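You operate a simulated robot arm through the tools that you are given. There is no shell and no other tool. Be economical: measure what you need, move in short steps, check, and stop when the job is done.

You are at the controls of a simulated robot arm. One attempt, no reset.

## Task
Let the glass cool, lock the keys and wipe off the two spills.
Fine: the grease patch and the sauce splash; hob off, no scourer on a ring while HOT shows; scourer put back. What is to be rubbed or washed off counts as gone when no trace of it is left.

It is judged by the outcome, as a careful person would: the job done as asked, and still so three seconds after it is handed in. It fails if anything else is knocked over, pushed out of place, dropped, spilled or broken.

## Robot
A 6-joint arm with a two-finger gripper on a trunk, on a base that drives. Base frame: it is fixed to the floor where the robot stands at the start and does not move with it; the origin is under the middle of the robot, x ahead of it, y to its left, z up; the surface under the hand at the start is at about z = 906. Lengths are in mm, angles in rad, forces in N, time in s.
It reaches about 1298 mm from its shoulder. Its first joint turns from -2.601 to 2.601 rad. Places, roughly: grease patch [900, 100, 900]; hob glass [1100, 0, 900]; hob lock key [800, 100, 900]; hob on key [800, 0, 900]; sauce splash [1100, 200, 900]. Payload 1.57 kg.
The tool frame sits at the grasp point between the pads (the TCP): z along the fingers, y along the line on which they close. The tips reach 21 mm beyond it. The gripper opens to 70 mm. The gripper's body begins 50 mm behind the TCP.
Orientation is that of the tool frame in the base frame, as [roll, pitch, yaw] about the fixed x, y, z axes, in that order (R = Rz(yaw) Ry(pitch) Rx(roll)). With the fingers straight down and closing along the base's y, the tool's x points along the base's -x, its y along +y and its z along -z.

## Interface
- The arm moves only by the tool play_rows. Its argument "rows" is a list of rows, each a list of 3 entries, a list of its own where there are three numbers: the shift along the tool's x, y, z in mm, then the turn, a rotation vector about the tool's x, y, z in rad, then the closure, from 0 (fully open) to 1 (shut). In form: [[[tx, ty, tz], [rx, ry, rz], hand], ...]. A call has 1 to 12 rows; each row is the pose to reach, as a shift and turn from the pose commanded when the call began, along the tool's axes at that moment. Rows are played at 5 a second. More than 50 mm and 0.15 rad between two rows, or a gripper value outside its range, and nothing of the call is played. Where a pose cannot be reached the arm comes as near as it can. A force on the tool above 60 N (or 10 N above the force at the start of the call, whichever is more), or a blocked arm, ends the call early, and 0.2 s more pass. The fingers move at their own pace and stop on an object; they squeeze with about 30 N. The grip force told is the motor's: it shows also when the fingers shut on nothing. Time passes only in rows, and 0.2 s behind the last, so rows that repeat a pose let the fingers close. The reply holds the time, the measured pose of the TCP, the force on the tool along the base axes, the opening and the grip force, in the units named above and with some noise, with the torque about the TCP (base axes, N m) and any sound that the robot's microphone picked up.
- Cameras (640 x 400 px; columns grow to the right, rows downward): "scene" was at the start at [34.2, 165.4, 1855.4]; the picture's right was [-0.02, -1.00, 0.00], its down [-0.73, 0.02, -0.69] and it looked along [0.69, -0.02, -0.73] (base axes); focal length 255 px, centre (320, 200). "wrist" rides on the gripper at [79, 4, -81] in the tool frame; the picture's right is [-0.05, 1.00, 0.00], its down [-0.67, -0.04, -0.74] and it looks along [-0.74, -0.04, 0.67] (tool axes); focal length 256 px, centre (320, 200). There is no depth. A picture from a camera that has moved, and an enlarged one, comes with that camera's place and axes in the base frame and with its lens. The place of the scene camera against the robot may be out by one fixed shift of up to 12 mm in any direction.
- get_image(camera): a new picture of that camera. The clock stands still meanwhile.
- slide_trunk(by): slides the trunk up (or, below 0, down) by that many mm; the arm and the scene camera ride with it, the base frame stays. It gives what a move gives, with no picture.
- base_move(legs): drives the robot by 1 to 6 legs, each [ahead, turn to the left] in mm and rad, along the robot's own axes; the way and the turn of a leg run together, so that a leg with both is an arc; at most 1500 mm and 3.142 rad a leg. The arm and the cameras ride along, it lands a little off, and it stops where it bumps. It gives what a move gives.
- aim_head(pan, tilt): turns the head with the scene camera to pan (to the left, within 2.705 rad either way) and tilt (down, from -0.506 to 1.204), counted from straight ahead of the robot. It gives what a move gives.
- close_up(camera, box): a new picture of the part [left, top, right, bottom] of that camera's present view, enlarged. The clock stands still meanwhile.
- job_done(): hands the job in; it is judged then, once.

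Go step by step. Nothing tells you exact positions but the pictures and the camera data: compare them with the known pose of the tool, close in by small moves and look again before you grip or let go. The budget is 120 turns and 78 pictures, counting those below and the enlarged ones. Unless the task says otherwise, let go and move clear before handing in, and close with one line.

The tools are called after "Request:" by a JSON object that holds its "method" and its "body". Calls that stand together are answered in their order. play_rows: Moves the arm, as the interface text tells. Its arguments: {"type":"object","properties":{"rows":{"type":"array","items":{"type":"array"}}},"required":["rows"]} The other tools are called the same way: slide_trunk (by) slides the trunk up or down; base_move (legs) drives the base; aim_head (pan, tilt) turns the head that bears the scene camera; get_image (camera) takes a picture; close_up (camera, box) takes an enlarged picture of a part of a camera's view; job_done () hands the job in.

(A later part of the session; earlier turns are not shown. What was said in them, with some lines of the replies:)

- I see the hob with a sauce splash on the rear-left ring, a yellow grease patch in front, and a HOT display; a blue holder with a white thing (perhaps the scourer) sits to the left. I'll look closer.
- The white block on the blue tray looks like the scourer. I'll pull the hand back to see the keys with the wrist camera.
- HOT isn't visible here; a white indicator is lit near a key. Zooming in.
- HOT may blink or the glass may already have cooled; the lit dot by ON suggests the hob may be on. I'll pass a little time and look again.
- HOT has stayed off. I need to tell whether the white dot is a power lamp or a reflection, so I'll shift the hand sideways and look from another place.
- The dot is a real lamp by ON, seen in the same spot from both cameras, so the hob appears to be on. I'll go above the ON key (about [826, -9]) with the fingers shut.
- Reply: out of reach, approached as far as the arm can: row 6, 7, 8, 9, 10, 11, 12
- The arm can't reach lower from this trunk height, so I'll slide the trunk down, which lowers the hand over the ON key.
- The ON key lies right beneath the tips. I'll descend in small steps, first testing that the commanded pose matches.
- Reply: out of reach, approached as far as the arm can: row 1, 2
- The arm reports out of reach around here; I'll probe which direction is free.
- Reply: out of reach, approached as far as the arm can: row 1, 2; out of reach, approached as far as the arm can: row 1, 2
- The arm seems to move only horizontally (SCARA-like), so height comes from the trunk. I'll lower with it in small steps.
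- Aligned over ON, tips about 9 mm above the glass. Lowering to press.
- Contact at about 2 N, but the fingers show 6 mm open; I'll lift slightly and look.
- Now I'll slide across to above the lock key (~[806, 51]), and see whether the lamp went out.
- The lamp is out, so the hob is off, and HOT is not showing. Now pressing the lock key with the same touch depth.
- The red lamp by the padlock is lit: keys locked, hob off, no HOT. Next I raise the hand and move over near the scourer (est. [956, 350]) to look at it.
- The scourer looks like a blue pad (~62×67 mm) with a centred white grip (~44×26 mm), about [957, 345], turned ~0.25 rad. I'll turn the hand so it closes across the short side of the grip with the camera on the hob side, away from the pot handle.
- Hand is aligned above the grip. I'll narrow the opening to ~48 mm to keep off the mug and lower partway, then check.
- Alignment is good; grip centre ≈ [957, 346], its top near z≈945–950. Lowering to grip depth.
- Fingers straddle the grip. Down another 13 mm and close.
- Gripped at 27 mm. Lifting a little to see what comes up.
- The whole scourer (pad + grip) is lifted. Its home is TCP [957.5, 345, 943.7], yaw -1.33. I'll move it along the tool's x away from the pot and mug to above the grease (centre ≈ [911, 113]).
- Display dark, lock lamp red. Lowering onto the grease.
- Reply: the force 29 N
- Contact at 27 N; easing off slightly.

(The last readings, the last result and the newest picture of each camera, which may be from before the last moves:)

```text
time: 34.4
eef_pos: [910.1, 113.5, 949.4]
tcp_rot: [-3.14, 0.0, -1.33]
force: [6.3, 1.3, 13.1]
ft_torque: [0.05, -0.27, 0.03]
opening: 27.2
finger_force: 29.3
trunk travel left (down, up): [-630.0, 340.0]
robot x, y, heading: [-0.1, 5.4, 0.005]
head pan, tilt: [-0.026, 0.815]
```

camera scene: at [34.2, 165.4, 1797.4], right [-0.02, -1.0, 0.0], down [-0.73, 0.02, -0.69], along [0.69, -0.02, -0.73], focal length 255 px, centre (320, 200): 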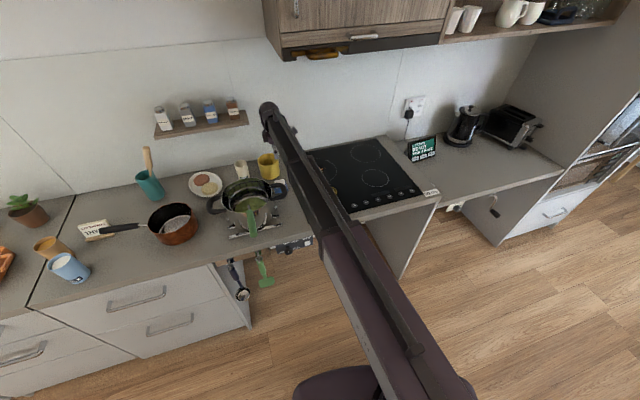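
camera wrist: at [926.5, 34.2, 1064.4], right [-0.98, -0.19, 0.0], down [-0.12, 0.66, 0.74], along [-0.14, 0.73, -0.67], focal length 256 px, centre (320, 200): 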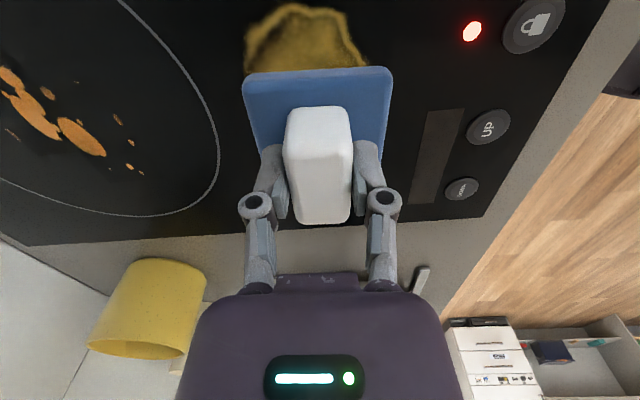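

13 N, fine for rubbing. First raster passes.

Request:
{"method": "play_rows", "body": {"rows": [[[-17, 0, 0], [0, 0, 0], 1], [[-35, 0, 0], [0, 0, 0], 1], [[-35, -25, 0], [0, 0, 0], 1], [[-17, -25, 0], [0, 0, 0], 1], [[0, -25, 0], [0, 0, 0], 1], [[17, -25, 0], [0, 0, 0], 1], [[35, -25, 0], [0, 0, 0], 1], [[35, 0, 0], [0, 0, 0], 1], [[17, 0, 0], [0, 0, 0], 1], [[0, 0, 0], [0, 0, 0], 1], [[-17, 0, 0], [0, 0, 0], 1], [[-35, 0, 0], [0, 0, 0], 1]]}}

Request:
{"method": "play_rows", "body": {"rows": [[[0, 25, 0], [0, 0, 0], 1], [[17, 25, 0], [0, 0, 0], 1], [[35, 25, 0], [0, 0, 0], 1], [[52, 25, 0], [0, 0, 0], 1], [[70, 25, 0], [0, 0, 0], 1], [[70, 0, 0], [0, 0, 0], 1], [[52, 0, 0], [0, 0, 0], 1], [[35, 0, 0], [0, 0, 0], 1]]}}

Request:
{"method": "get_image", "body": {"camera": "wrist"}}

Request:
{"method": "close_up", "body": {"camera": "scene", "box": [260, 100, 420, 200]}}

```text
time: 37.0
eef_pos: [903.1, 147.5, 949.5]
tcp_rot: [-3.139, 0.001, -1.33]
force: [0.6, 0.0, 5.4]
ft_torque: [-0.15, -0.03, -0.02]
opening: 26.8
finger_force: 29.9
trunk travel left (down, up): [-630.0, 340.0]
robot x, y, heading: [-4.3, 4.4, 0.003]
head pan, tilt: [-0.026, 0.815]
```

```text
time: 38.8
eef_pos: [911.7, 113.2, 949.7]
tcp_rot: [-3.141, 0.0, -1.333]
force: [0.8, -1.5, 4.6]
ft_torque: [-0.07, 0.02, 0.01]
opening: 26.9
finger_force: 29.7
trunk travel left (down, up): [-630.0, 340.0]
robot x, y, heading: [-2.5, 5.1, -0.001]
head pan, tilt: [-0.026, 0.815]
```

```text
38 pictures are left
camera wrist: at [926.3, 34.0, 1030.3], right [-0.98, -0.19, 0.0], down [-0.12, 0.66, 0.74], along [-0.14, 0.73, -0.67], focal length 256 px, centre (320, 200)
```

wrist: 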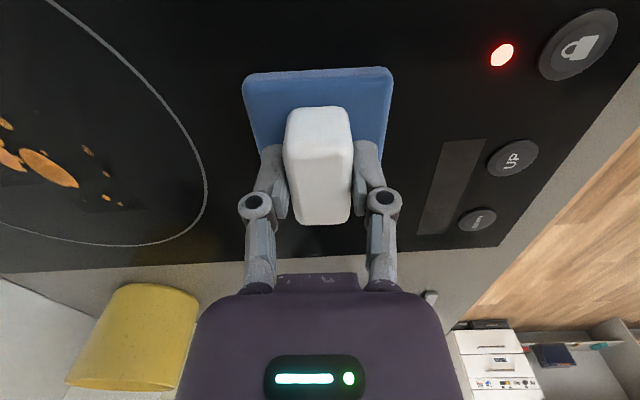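

```text
4.00 times, centred on (340, 150) of scene
camera zoom: at [33.6, 165.1, 1620.0], right [-0.02, -1.0, 0.0], down [-0.73, 0.02, -0.69], along [0.69, -0.02, -0.73], focal length 1020 px, centre (240, 400)
```

zoom: 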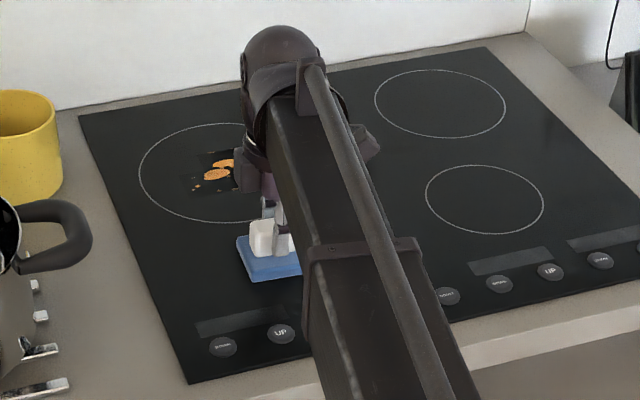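

The grease looks gone. One more pass with a bit more pressure to make sure, then I'll inspect the area.

Request:
{"method": "slide_trunk", "body": {"by": -1}}

Request:
{"method": "play_rows", "body": {"rows": [[[-18, -12, 0], [0, 0, 0], 1], [[-36, -12, 0], [0, 0, 0], 1], [[-36, -30, 0], [0, 0, 0], 1], [[-12, -30, 0], [0, 0, 0], 1], [[12, -30, 0], [0, 0, 0], 1], [[36, -30, 0], [0, 0, 0], 1], [[36, -12, 0], [0, 0, 0], 1], [[12, -12, 0], [0, 0, 0], 1], [[-12, -12, 0], [0, 0, 0], 1], [[-36, -12, 0], [0, 0, 0], 1], [[-36, 12, 0], [0, 0, 0], 1]]}}

Request:
{"method": "play_rows", "body": {"rows": [[[24, 0, 0], [0, 0, 0], 1], [[48, 0, 0], [0, 0, 0], 1], [[72, 0, 0], [0, 0, 0], 1], [[72, 18, 0], [0, 0, 0], 1], [[48, 18, 0], [0, 0, 0], 1], [[24, 18, 0], [0, 0, 0], 1], [[0, 18, 0], [0, 0, 0], 1], [[36, -12, 0], [0, 0, 0], 1]]}}

Request:
{"method": "slide_trunk", "body": {"by": 40}}

```text
time: 39.3
eef_pos: [911.6, 111.1, 948.8]
tcp_rot: [-3.139, -0.001, -1.331]
force: [5.6, -1.8, 17.9]
ft_torque: [-0.09, -0.09, -0.01]
opening: 27.3
finger_force: 30.0
trunk travel left (down, up): [-629.0, 341.0]
robot x, y, heading: [-0.3, 1.3, 0.008]
head pan, tilt: [-0.026, 0.815]
```

```text
time: 41.7
eef_pos: [890.7, 145.9, 948.0]
tcp_rot: [-3.14, 0.001, -1.332]
force: [2.6, 2.1, 16.0]
ft_torque: [-0.12, -0.36, 0.09]
opening: 27.2
finger_force: 30.1
trunk travel left (down, up): [-629.0, 341.0]
robot x, y, heading: [-0.3, 7.3, -0.002]
head pan, tilt: [-0.026, 0.815]
```

```text
time: 43.5
eef_pos: [911.4, 112.3, 949.2]
tcp_rot: [-3.141, 0.0, -1.33]
force: [-0.8, -1.5, 9.6]
ft_torque: [0.02, 0.07, 0.03]
opening: 27.1
finger_force: 29.6
trunk travel left (down, up): [-629.0, 341.0]
robot x, y, heading: [-2.1, 3.2, -0.001]
head pan, tilt: [-0.026, 0.815]
```

```text
time: 44.3
eef_pos: [912.1, 112.7, 987.5]
tcp_rot: [3.14, 0.0, -1.331]
force: [1.5, -0.3, -0.8]
ft_torque: [0.0, -0.03, 0.02]
opening: 27.2
finger_force: 30.0
trunk travel left (down, up): [-669.0, 301.0]
robot x, y, heading: [1.3, 2.2, 0.001]
head pan, tilt: [-0.026, 0.815]
```

Now to above the sauce splash (centre ≈ [1084, 157]), and a look at both areas and the HOT display.

Request:
{"method": "play_rows", "body": {"rows": [[[0, -40, 0], [0, 0, 0], 1], [[0, -80, 0], [0, 0, 0], 1], [[0, -120, 0], [0, 0, 0], 1], [[0, -160, 0], [0, 0, 0], 1], [[-2, -177, 0], [0, 0, 0], 1], [[-2, -177, 0], [0, 0, 0], 1]]}}

Request:
{"method": "get_image", "body": {"camera": "wrist"}}

Request:
{"method": "close_up", "body": {"camera": "scene", "box": [260, 100, 420, 200]}}

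```text
time: 45.7
eef_pos: [1083.9, 156.9, 987.8]
tcp_rot: [-3.142, 0.001, -1.333]
force: [0.1, 0.0, -0.3]
ft_torque: [-0.03, -0.04, -0.02]
opening: 27.3
finger_force: 30.4
trunk travel left (down, up): [-669.0, 301.0]
robot x, y, heading: [-1.8, 5.9, 0.007]
head pan, tilt: [-0.026, 0.815]
```

```text
36 pictures are left
camera wrist: at [1098.7, 78.6, 1068.8], right [-0.98, -0.19, 0.0], down [-0.12, 0.66, 0.74], along [-0.14, 0.73, -0.67], focal length 256 px, centre (320, 200)
```

wrist: 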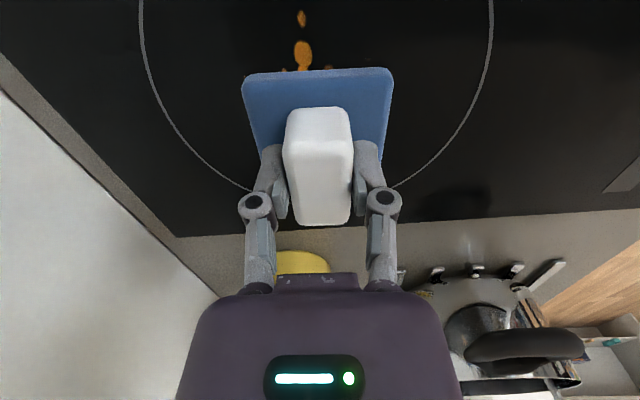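

```text
4.00 times, centred on (340, 150) of scene
camera zoom: at [34.3, 165.4, 1658.9], right [-0.02, -1.0, 0.0], down [-0.73, 0.02, -0.69], along [0.69, -0.02, -0.73], focal length 1020 px, centre (240, 400)
```

zoom: 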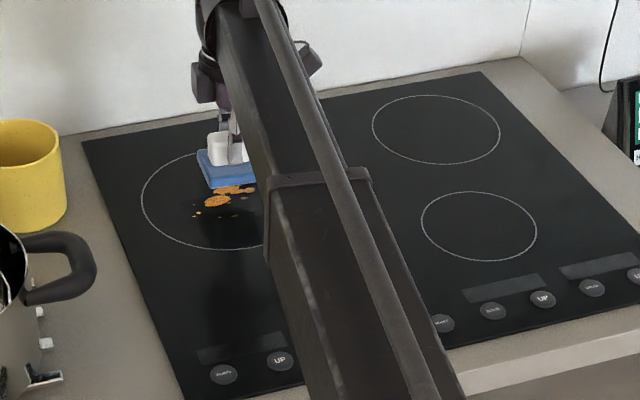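

No HOT, grease area clean. Lowering onto the splash and rubbing.

Request:
{"method": "slide_trunk", "body": {"by": -39}}

```text
time: 46.5
eef_pos: [1084.7, 157.1, 948.6]
tcp_rot: [-3.142, 0.0, -1.332]
force: [-0.4, -0.5, 0.1]
ft_torque: [0.0, -0.02, -0.04]
opening: 27.0
finger_force: 29.8
trunk travel left (down, up): [-630.0, 340.0]
robot x, y, heading: [-0.3, -0.7, 0.005]
head pan, tilt: [-0.026, 0.815]
```

Request:
{"method": "slide_trunk", "body": {"by": -1.5}}

```text
time: 47.0
eef_pos: [1084.4, 156.9, 948.4]
tcp_rot: [-3.139, 0.0, -1.329]
force: [5.0, 0.8, 14.2]
ft_torque: [0.01, -0.05, -0.01]
opening: 27.3
finger_force: 29.8
trunk travel left (down, up): [-629.0, 341.0]
robot x, y, heading: [1.0, 3.6, 0.005]
head pan, tilt: [-0.026, 0.815]
```

Request:
{"method": "play_rows", "body": {"rows": [[[-18, 0, 0], [0, 0, 0], 1], [[-36, 0, 0], [0, 0, 0], 1], [[-36, -26, 0], [0, 0, 0], 1], [[-12, -26, 0], [0, 0, 0], 1], [[12, -26, 0], [0, 0, 0], 1], [[36, -26, 0], [0, 0, 0], 1], [[36, 0, 0], [0, 0, 0], 1], [[12, 0, 0], [0, 0, 0], 1], [[-12, 0, 0], [0, 0, 0], 1], [[-36, 0, 0], [0, 0, 0], 1], [[-36, 28, 0], [0, 0, 0], 1]]}}

Request:
{"method": "play_rows", "body": {"rows": [[[24, 0, 0], [0, 0, 0], 1], [[48, 0, 0], [0, 0, 0], 1], [[72, 0, 0], [0, 0, 0], 1], [[72, -14, 0], [0, 0, 0], 1], [[48, -14, 0], [0, 0, 0], 1], [[24, -14, 0], [0, 0, 0], 1], [[0, -14, 0], [0, 0, 0], 1], [[36, -28, 0], [0, 0, 0], 1]]}}

Request:
{"method": "play_rows", "body": {"rows": [[[-18, -14, 0], [0, 0, 0], 1], [[-36, -14, 0], [0, 0, 0], 1], [[-36, -30, 0], [0, 0, 0], 1], [[-12, -30, 0], [0, 0, 0], 1], [[12, -30, 0], [0, 0, 0], 1], [[36, -30, 0], [0, 0, 0], 1], [[36, -14, 0], [0, 0, 0], 1], [[12, -14, 0], [0, 0, 0], 1], [[-12, -14, 0], [0, 0, 0], 1], [[-36, -14, 0], [0, 0, 0], 1], [[-18, 10, 0], [0, 0, 0], 1], [[0, 0, 0], [0, 0, 0], 1]]}}

Request:
{"method": "slide_trunk", "body": {"by": 40}}

```text
time: 49.4
eef_pos: [1047.6, 185.6, 948.1]
tcp_rot: [-3.141, 0.002, -1.331]
force: [0.7, 1.0, 10.8]
ft_torque: [-0.11, -0.24, 0.05]
opening: 27.0
finger_force: 29.4
trunk travel left (down, up): [-629.0, 341.0]
robot x, y, heading: [-0.8, 2.2, 0.002]
head pan, tilt: [-0.026, 0.815]
```

```text
time: 51.2
eef_pos: [1082.5, 155.6, 947.9]
tcp_rot: [-3.142, -0.001, -1.332]
force: [-1.9, -2.4, 7.3]
ft_torque: [0.06, 0.04, -0.02]
opening: 27.1
finger_force: 30.1
trunk travel left (down, up): [-629.0, 341.0]
robot x, y, heading: [-1.0, 4.9, -0.006]
head pan, tilt: [-0.026, 0.815]
```

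```text
time: 53.8
eef_pos: [1082.7, 157.3, 948.0]
tcp_rot: [3.141, -0.001, -1.329]
force: [-2.6, 2.3, 6.0]
ft_torque: [0.01, 0.02, -0.04]
opening: 26.9
finger_force: 30.2
trunk travel left (down, up): [-629.0, 341.0]
robot x, y, heading: [-0.8, 4.3, -0.003]
head pan, tilt: [-0.026, 0.815]
```

```text
time: 54.7
eef_pos: [1084.9, 157.6, 988.3]
tcp_rot: [-3.141, 0.0, -1.328]
force: [0.0, 0.0, -0.6]
ft_torque: [0.0, 0.02, 0.0]
opening: 27.2
finger_force: 29.8
trunk travel left (down, up): [-669.0, 301.0]
robot x, y, heading: [-1.8, -0.5, 0.005]
head pan, tilt: [-0.026, 0.815]
```

Moving aside and up to inspect both areas.

Request:
{"method": "play_rows", "body": {"rows": [[[40, 15, 0], [0, 0, 0], 1], [[80, 30, 0], [0, 0, 0], 1], [[120, 45, 0], [0, 0, 0], 1], [[160, 60, 0], [0, 0, 0], 1], [[200, 75, 0], [0, 0, 0], 1], [[200, 75, 0], [0, 0, 0], 1]]}}

Request:
{"method": "slide_trunk", "body": {"by": 60}}

Request:
{"method": "close_up", "body": {"camera": "wrist", "box": [0, 0, 640, 300]}}

Request:
{"method": "close_up", "body": {"camera": "scene", "box": [260, 120, 380, 210]}}

```text
time: 56.1
eef_pos: [1059.7, -54.1, 988.1]
tcp_rot: [3.141, -0.001, -1.331]
force: [0.4, -1.1, 0.1]
ft_torque: [0.01, -0.01, 0.04]
opening: 27.4
finger_force: 29.4
trunk travel left (down, up): [-669.0, 301.0]
robot x, y, heading: [2.4, 5.7, -0.001]
head pan, tilt: [-0.026, 0.815]
```

```text
time: 57.1
eef_pos: [1060.4, -53.4, 1047.0]
tcp_rot: [3.141, 0.0, -1.331]
force: [-0.6, -0.8, -0.4]
ft_torque: [0.02, 0.01, -0.01]
opening: 27.1
finger_force: 29.9
trunk travel left (down, up): [-729.0, 241.0]
robot x, y, heading: [0.7, 3.4, 0.0]
head pan, tilt: [-0.026, 0.815]
```

```text
1.00 times, centred on (320, 150) of wrist (not enlarged: the box is as wide or as high as the picture)
camera zoom: at [1074.6, -131.9, 1128.2], right [-0.98, -0.19, 0.0], down [-0.12, 0.66, 0.74], along [-0.14, 0.73, -0.67], focal length 256 px, centre (320, 250)
```

zoom: 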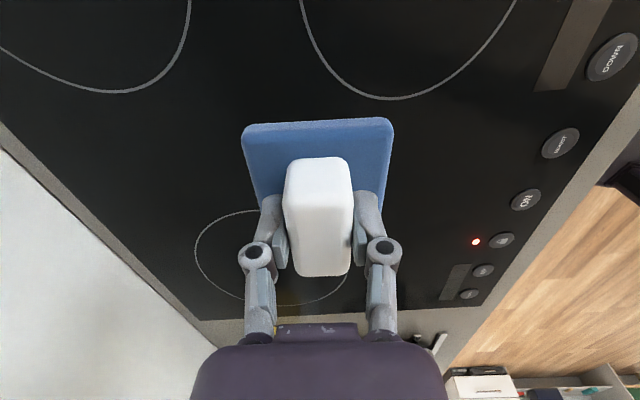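

```text
4.44 times, centred on (320, 165) of scene
camera zoom: at [34.5, 165.4, 1718.4], right [-0.02, -1.0, 0.0], down [-0.73, 0.02, -0.69], along [0.69, -0.02, -0.73], focal length 1133 px, centre (320, 356)
```

zoom: 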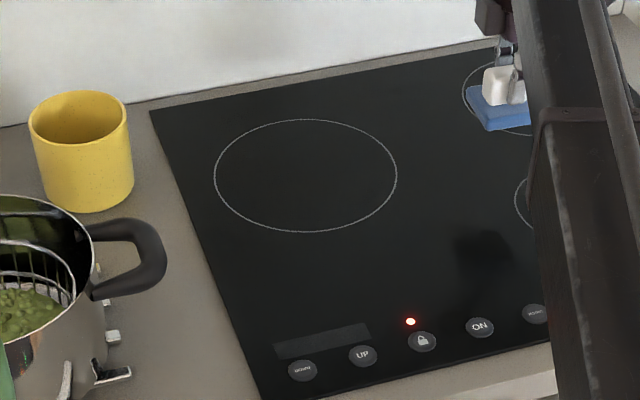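

Both areas look clean. Closer check for faint traces.

Request:
{"method": "close_up", "body": {"camera": "scene", "box": [290, 140, 350, 178]}}

Request:
{"method": "close_up", "body": {"camera": "scene", "box": [305, 170, 365, 208]}}

```text
10.53 times, centred on (320, 159) of scene
camera zoom: at [34.5, 165.4, 1718.4], right [-0.02, -1.0, 0.0], down [-0.73, 0.02, -0.69], along [0.69, -0.02, -0.73], focal length 2683 px, centre (320, 632)
```

zoom: 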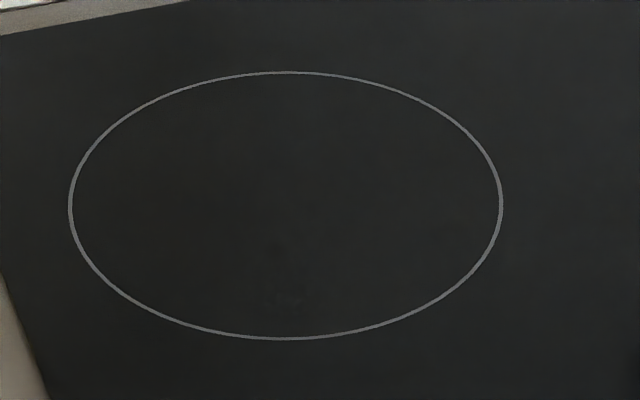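

```text
10.53 times, centred on (335, 189) of scene
camera zoom: at [34.5, 165.4, 1718.4], right [-0.02, -1.0, 0.0], down [-0.73, 0.02, -0.69], along [0.69, -0.02, -0.73], focal length 2683 px, centre (162, 316)
```

zoom: 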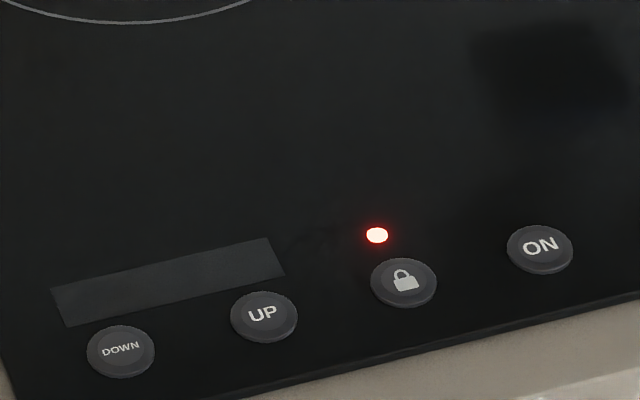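

Two barely visible marks might be reflections; I'll look from above with the wrist camera.

Request:
{"method": "slide_trunk", "body": {"by": 53}}

Request:
{"method": "play_rows", "body": {"rows": [[[-40, -3, 0], [0, 0, 0], 1], [[-80, -7, 0], [0, 0, 0], 1], [[-120, -10, 0], [0, 0, 0], 1], [[-160, -14, 0], [0, 0, 0], 1], [[-195, -17, 0], [0, 0, 0], 1], [[-195, -17, 0], [0, 0, 0], 1]]}}

Request:
{"method": "close_up", "body": {"camera": "wrist", "box": [180, 0, 520, 130]}}

Request:
{"method": "close_up", "body": {"camera": "scene", "box": [290, 140, 370, 210]}}

```text
time: 58.0
eef_pos: [1059.5, -53.4, 1100.0]
tcp_rot: [-3.141, -0.001, -1.331]
force: [0.3, 0.2, -0.5]
ft_torque: [-0.01, 0.0, -0.01]
opening: 27.2
finger_force: 30.1
trunk travel left (down, up): [-782.0, 188.0]
robot x, y, heading: [0.8, -1.1, -0.0]
head pan, tilt: [-0.026, 0.815]
```

```text
time: 59.4
eef_pos: [1030.8, 142.0, 1101.0]
tcp_rot: [-3.141, 0.0, -1.331]
force: [0.6, 0.0, 0.0]
ft_torque: [0.05, -0.01, -0.02]
opening: 27.2
finger_force: 29.9
trunk travel left (down, up): [-782.0, 188.0]
robot x, y, heading: [-0.5, 4.7, 0.001]
head pan, tilt: [-0.026, 0.815]
```

```text
1.88 times, centred on (350, 65) of wrist
camera zoom: at [1045.7, 62.5, 1181.3], right [-0.98, -0.19, 0.0], down [-0.12, 0.66, 0.74], along [-0.14, 0.73, -0.67], focal length 482 px, centre (264, 454)
```

zoom: 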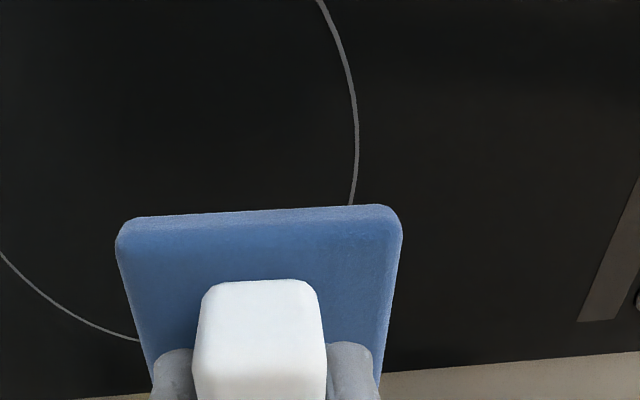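

```text
5.71 times, centred on (330, 175) of scene
camera zoom: at [34.4, 165.1, 1771.5], right [-0.02, -1.0, 0.0], down [-0.73, 0.02, -0.69], along [0.69, -0.02, -0.73], focal length 1457 px, centre (263, 343)
```

zoom: 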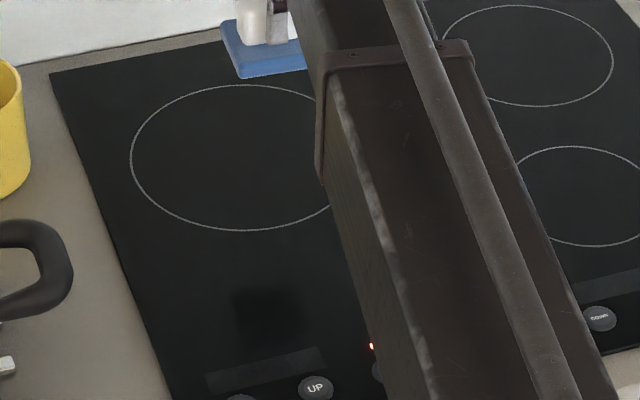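

Request:
{"method": "close_up", "body": {"camera": "wrist", "box": [360, 0, 520, 100]}}

Request:
{"method": "close_up", "body": {"camera": "wrist", "box": [180, 0, 380, 75]}}

```text
4.00 times, centred on (440, 50) of wrist
camera zoom: at [1045.7, 62.5, 1181.3], right [-0.98, -0.19, 0.0], down [-0.12, 0.66, 0.74], along [-0.14, 0.73, -0.67], focal length 1024 px, centre (-160, 800)
```

zoom: 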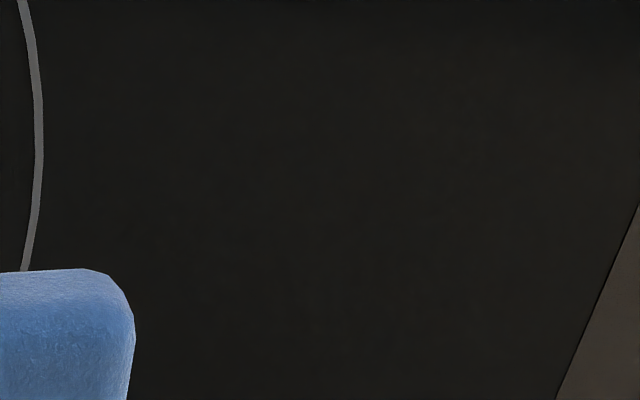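

```text
3.20 times, centred on (280, 38) of wrist
camera zoom: at [1045.7, 62.5, 1181.3], right [-0.98, -0.19, 0.0], down [-0.12, 0.66, 0.74], along [-0.14, 0.73, -0.67], focal length 819 px, centre (448, 720)
```

zoom: 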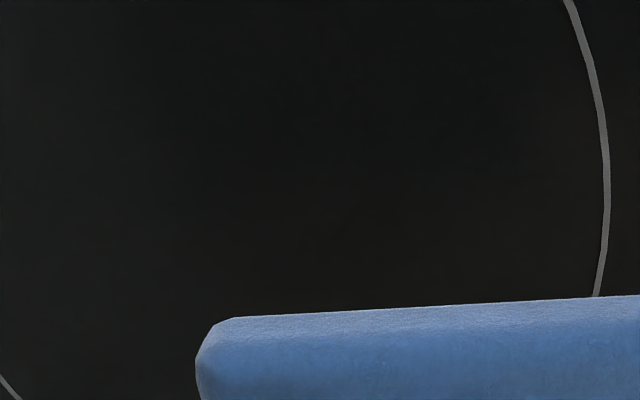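

Clean. Now returning the scourer by the reverse of its path: shift to line up, lower to z≈984, then slide along tool x to its home.

Request:
{"method": "play_rows", "body": {"rows": [[[0, 12, 0], [0, 0, 0], 1], [[0, 22.4, 0], [0, 0, 0], 1], [[0, 22.4, 0], [0, 0, 0], 1]]}}

Request:
{"method": "slide_trunk", "body": {"by": -117}}

Request:
{"method": "play_rows", "body": {"rows": [[[-40, 0, 0], [0, 0, 0], 1], [[-80, 0, 0], [0, 0, 0], 1], [[-120, 0, 0], [0, 0, 0], 1], [[-160, 0, 0], [0, 0, 0], 1], [[-190, 0, 0], [0, 0, 0], 1], [[-215, 0, 0], [0, 0, 0], 1], [[-215, 0, 0], [0, 0, 0], 1], [[-215, 0, 0], [0, 0, 0], 1]]}}

Request:
{"method": "get_image", "body": {"camera": "wrist"}}

```text
time: 60.2
eef_pos: [1008.6, 134.8, 1100.9]
tcp_rot: [3.141, 0.002, -1.33]
force: [0.0, 0.7, -2.0]
ft_torque: [0.0, 0.0, 0.0]
opening: 27.3
finger_force: 29.9
trunk travel left (down, up): [-782.0, 188.0]
robot x, y, heading: [-1.7, 3.2, 0.006]
head pan, tilt: [-0.026, 0.815]
```

```text
time: 61.7
eef_pos: [1009.7, 134.9, 983.5]
tcp_rot: [3.141, -0.001, -1.33]
force: [0.3, -0.7, -0.6]
ft_torque: [-0.02, 0.02, -0.01]
opening: 27.1
finger_force: 29.8
trunk travel left (down, up): [-665.0, 305.0]
robot x, y, heading: [2.4, 5.8, 0.001]
head pan, tilt: [-0.026, 0.815]
```

```text
time: 63.5
eef_pos: [957.4, 344.3, 983.3]
tcp_rot: [-3.141, 0.0, -1.332]
force: [0.2, 0.8, -1.3]
ft_torque: [-0.01, 0.01, -0.01]
opening: 27.2
finger_force: 30.3
trunk travel left (down, up): [-665.0, 305.0]
robot x, y, heading: [-1.4, 4.3, -0.0]
head pan, tilt: [-0.026, 0.815]
```

```text
26 pictures are left
camera wrist: at [972.8, 266.1, 1064.4], right [-0.98, -0.19, 0.0], down [-0.12, 0.66, 0.74], along [-0.14, 0.73, -0.67], focal length 256 px, centre (320, 200)
```

wrist: 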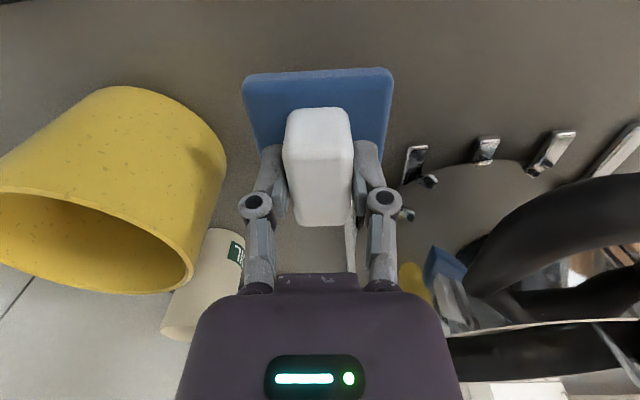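

Same view as when lifted. Lowering to the counter.

Request:
{"method": "slide_trunk", "body": {"by": -38}}

Request:
{"method": "slide_trunk", "body": {"by": -1.5}}

```text
time: 64.3
eef_pos: [958.4, 343.7, 946.3]
tcp_rot: [3.141, 0.0, -1.33]
force: [0.0, 0.5, 0.2]
ft_torque: [0.02, 0.03, 0.05]
opening: 27.1
finger_force: 30.1
trunk travel left (down, up): [-627.0, 343.0]
robot x, y, heading: [-0.4, 3.6, 0.003]
head pan, tilt: [-0.026, 0.815]
```

```text
time: 64.8
eef_pos: [958.3, 343.2, 943.0]
tcp_rot: [-3.141, 0.001, -1.329]
force: [0.1, 0.1, -0.6]
ft_torque: [0.02, -0.01, -0.03]
opening: 27.0
finger_force: 30.0
trunk travel left (down, up): [-625.0, 345.0]
robot x, y, heading: [-1.9, 1.0, 0.004]
head pan, tilt: [-0.026, 0.815]
```

Request:
{"method": "slide_trunk", "body": {"by": -1}}

```text
time: 65.3
eef_pos: [957.9, 343.6, 943.2]
tcp_rot: [3.141, 0.001, -1.329]
force: [0.5, -0.3, -1.1]
ft_torque: [0.04, -0.02, 0.01]
opening: 27.0
finger_force: 29.7
trunk travel left (down, up): [-624.0, 346.0]
robot x, y, heading: [2.2, 8.1, -0.0]
head pan, tilt: [-0.026, 0.815]
```

Request:
{"method": "slide_trunk", "body": {"by": -1}}

Request:
{"method": "get_image", "body": {"camera": "wrist"}}

```text
time: 65.8
eef_pos: [956.9, 345.1, 943.1]
tcp_rot: [-3.142, 0.0, -1.328]
force: [2.6, 0.4, 5.6]
ft_torque: [0.0, -0.01, 0.01]
opening: 27.2
finger_force: 29.8
trunk travel left (down, up): [-623.0, 347.0]
robot x, y, heading: [-0.7, 0.3, -0.001]
head pan, tilt: [-0.026, 0.815]
```

```text
25 pictures are left
camera wrist: at [972.6, 266.0, 1023.4], right [-0.98, -0.19, 0.0], down [-0.12, 0.66, 0.74], along [-0.14, 0.73, -0.67], focal length 256 px, centre (320, 200)
```

wrist: 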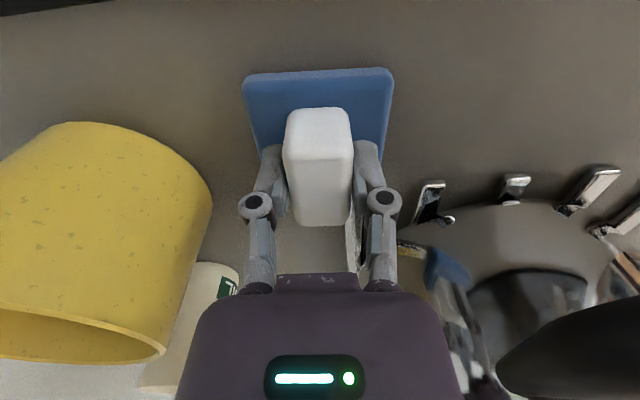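

The scourer is down with light contact, at the original spot. Opening to 48 mm and rising.

Request:
{"method": "play_rows", "body": {"rows": [[[0, 0, 0], [0, 0, 0], 0.31], [[0, 0, 0], [0, 0, 0], 0.31], [[0, 0, 0], [0, 0, 0], 0.31]]}}

Request:
{"method": "slide_trunk", "body": {"by": 180}}

Request:
{"method": "play_rows", "body": {"rows": [[[40, 0, 0], [0, 0, 0], 0.31], [[80, 0, 0], [0, 0, 0], 0.31], [[120, 0, 0], [0, 0, 0], 0.31], [[160, 0, 0], [0, 0, 0], 0.31], [[200, 0, 0], [0, 0, 0], 0.31], [[240, 0, 0], [0, 0, 0], 0.31], [[280, 0, 0], [0, 0, 0], 0.31], [[320, 0, 0], [0, 0, 0], 0.31], [[360, 0, 0], [0, 0, 0], 0.31], [[360, 0, 0], [0, 0, 0], 0.31]]}}

Request:
{"method": "get_image", "body": {"camera": "scene"}}

Request:
{"method": "close_up", "body": {"camera": "scene", "box": [200, 120, 400, 230]}}

```text
time: 66.6
eef_pos: [959.0, 345.6, 942.0]
tcp_rot: [-3.141, 0.0, -1.33]
force: [-0.7, -0.3, 0.4]
ft_torque: [0.02, -0.01, -0.02]
opening: 48.2
finger_force: 0.0
trunk travel left (down, up): [-623.0, 347.0]
robot x, y, heading: [-3.6, 2.4, -0.0]
head pan, tilt: [-0.026, 0.815]
```

```text
time: 68.6
eef_pos: [958.6, 345.0, 1121.7]
tcp_rot: [3.141, 0.001, -1.329]
force: [0.2, -0.2, -0.4]
ft_torque: [0.02, 0.0, -0.02]
opening: 48.4
finger_force: 0.0
trunk travel left (down, up): [-803.0, 167.0]
robot x, y, heading: [-0.8, 5.6, 0.0]
head pan, tilt: [-0.026, 0.815]
```

```text
time: 70.8
eef_pos: [1043.8, -6.8, 1122.5]
tcp_rot: [-3.141, 0.0, -1.331]
force: [-0.6, 0.0, 0.2]
ft_torque: [-0.02, -0.02, 0.01]
opening: 48.3
finger_force: 0.1
trunk travel left (down, up): [-803.0, 167.0]
robot x, y, heading: [1.2, 4.0, 0.002]
head pan, tilt: [-0.026, 0.815]
```

```text
24 pictures are left
camera scene: at [34.0, 165.7, 1792.9], right [-0.02, -1.0, 0.0], down [-0.73, 0.02, -0.69], along [0.69, -0.02, -0.73], focal length 255 px, centre (320, 200)
```

scene: 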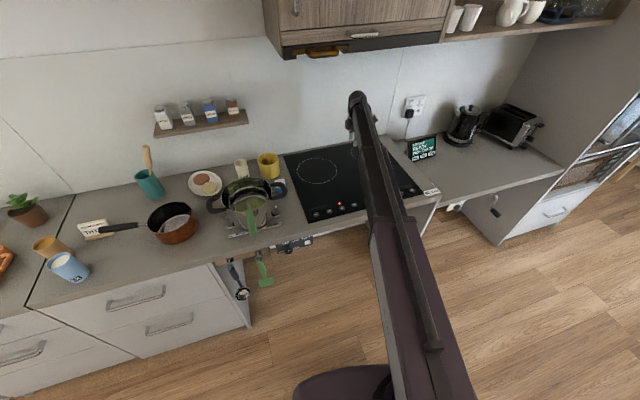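

```text
3.20 times, centred on (300, 175) of scene
camera zoom: at [34.0, 165.7, 1792.9], right [-0.02, -1.0, 0.0], down [-0.73, 0.02, -0.69], along [0.69, -0.02, -0.73], focal length 816 px, centre (384, 280)
```

zoom: 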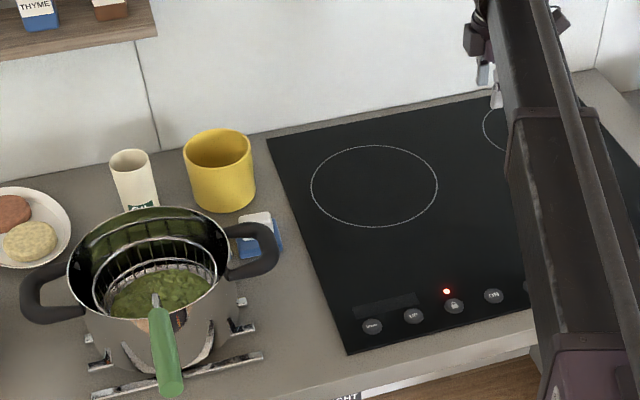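

Scourer is back in place, glass clean, lock lamp red, no HOT or power lamp. One last zoom on the glass.

Request:
{"method": "close_up", "body": {"camera": "scene", "box": [280, 150, 370, 222]}}

```text
5.56 times, centred on (325, 186) of scene
camera zoom: at [34.0, 165.7, 1792.9], right [-0.02, -1.0, 0.0], down [-0.73, 0.02, -0.69], along [0.69, -0.02, -0.73], focal length 1416 px, centre (292, 278)
```

zoom: 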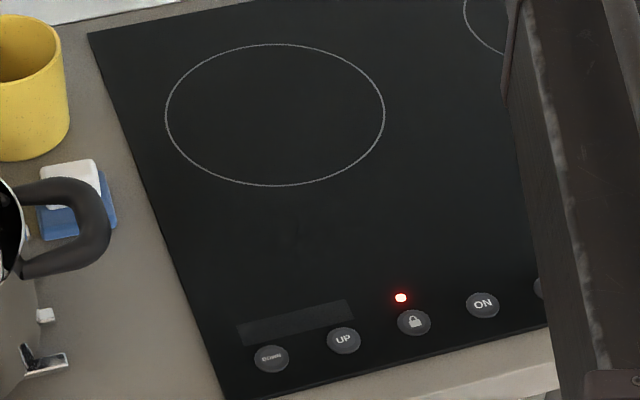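

The glass is clean and everything is in place, so I'm handing in the job.

Request:
{"method": "job_done", "body": {}}

```text
The job is handed in.
```

The hob is off and HOT was no longer showing before any wiping. The keys are locked with the red lamp lit, both spills show no visible trace, and the scourer is back where it was.
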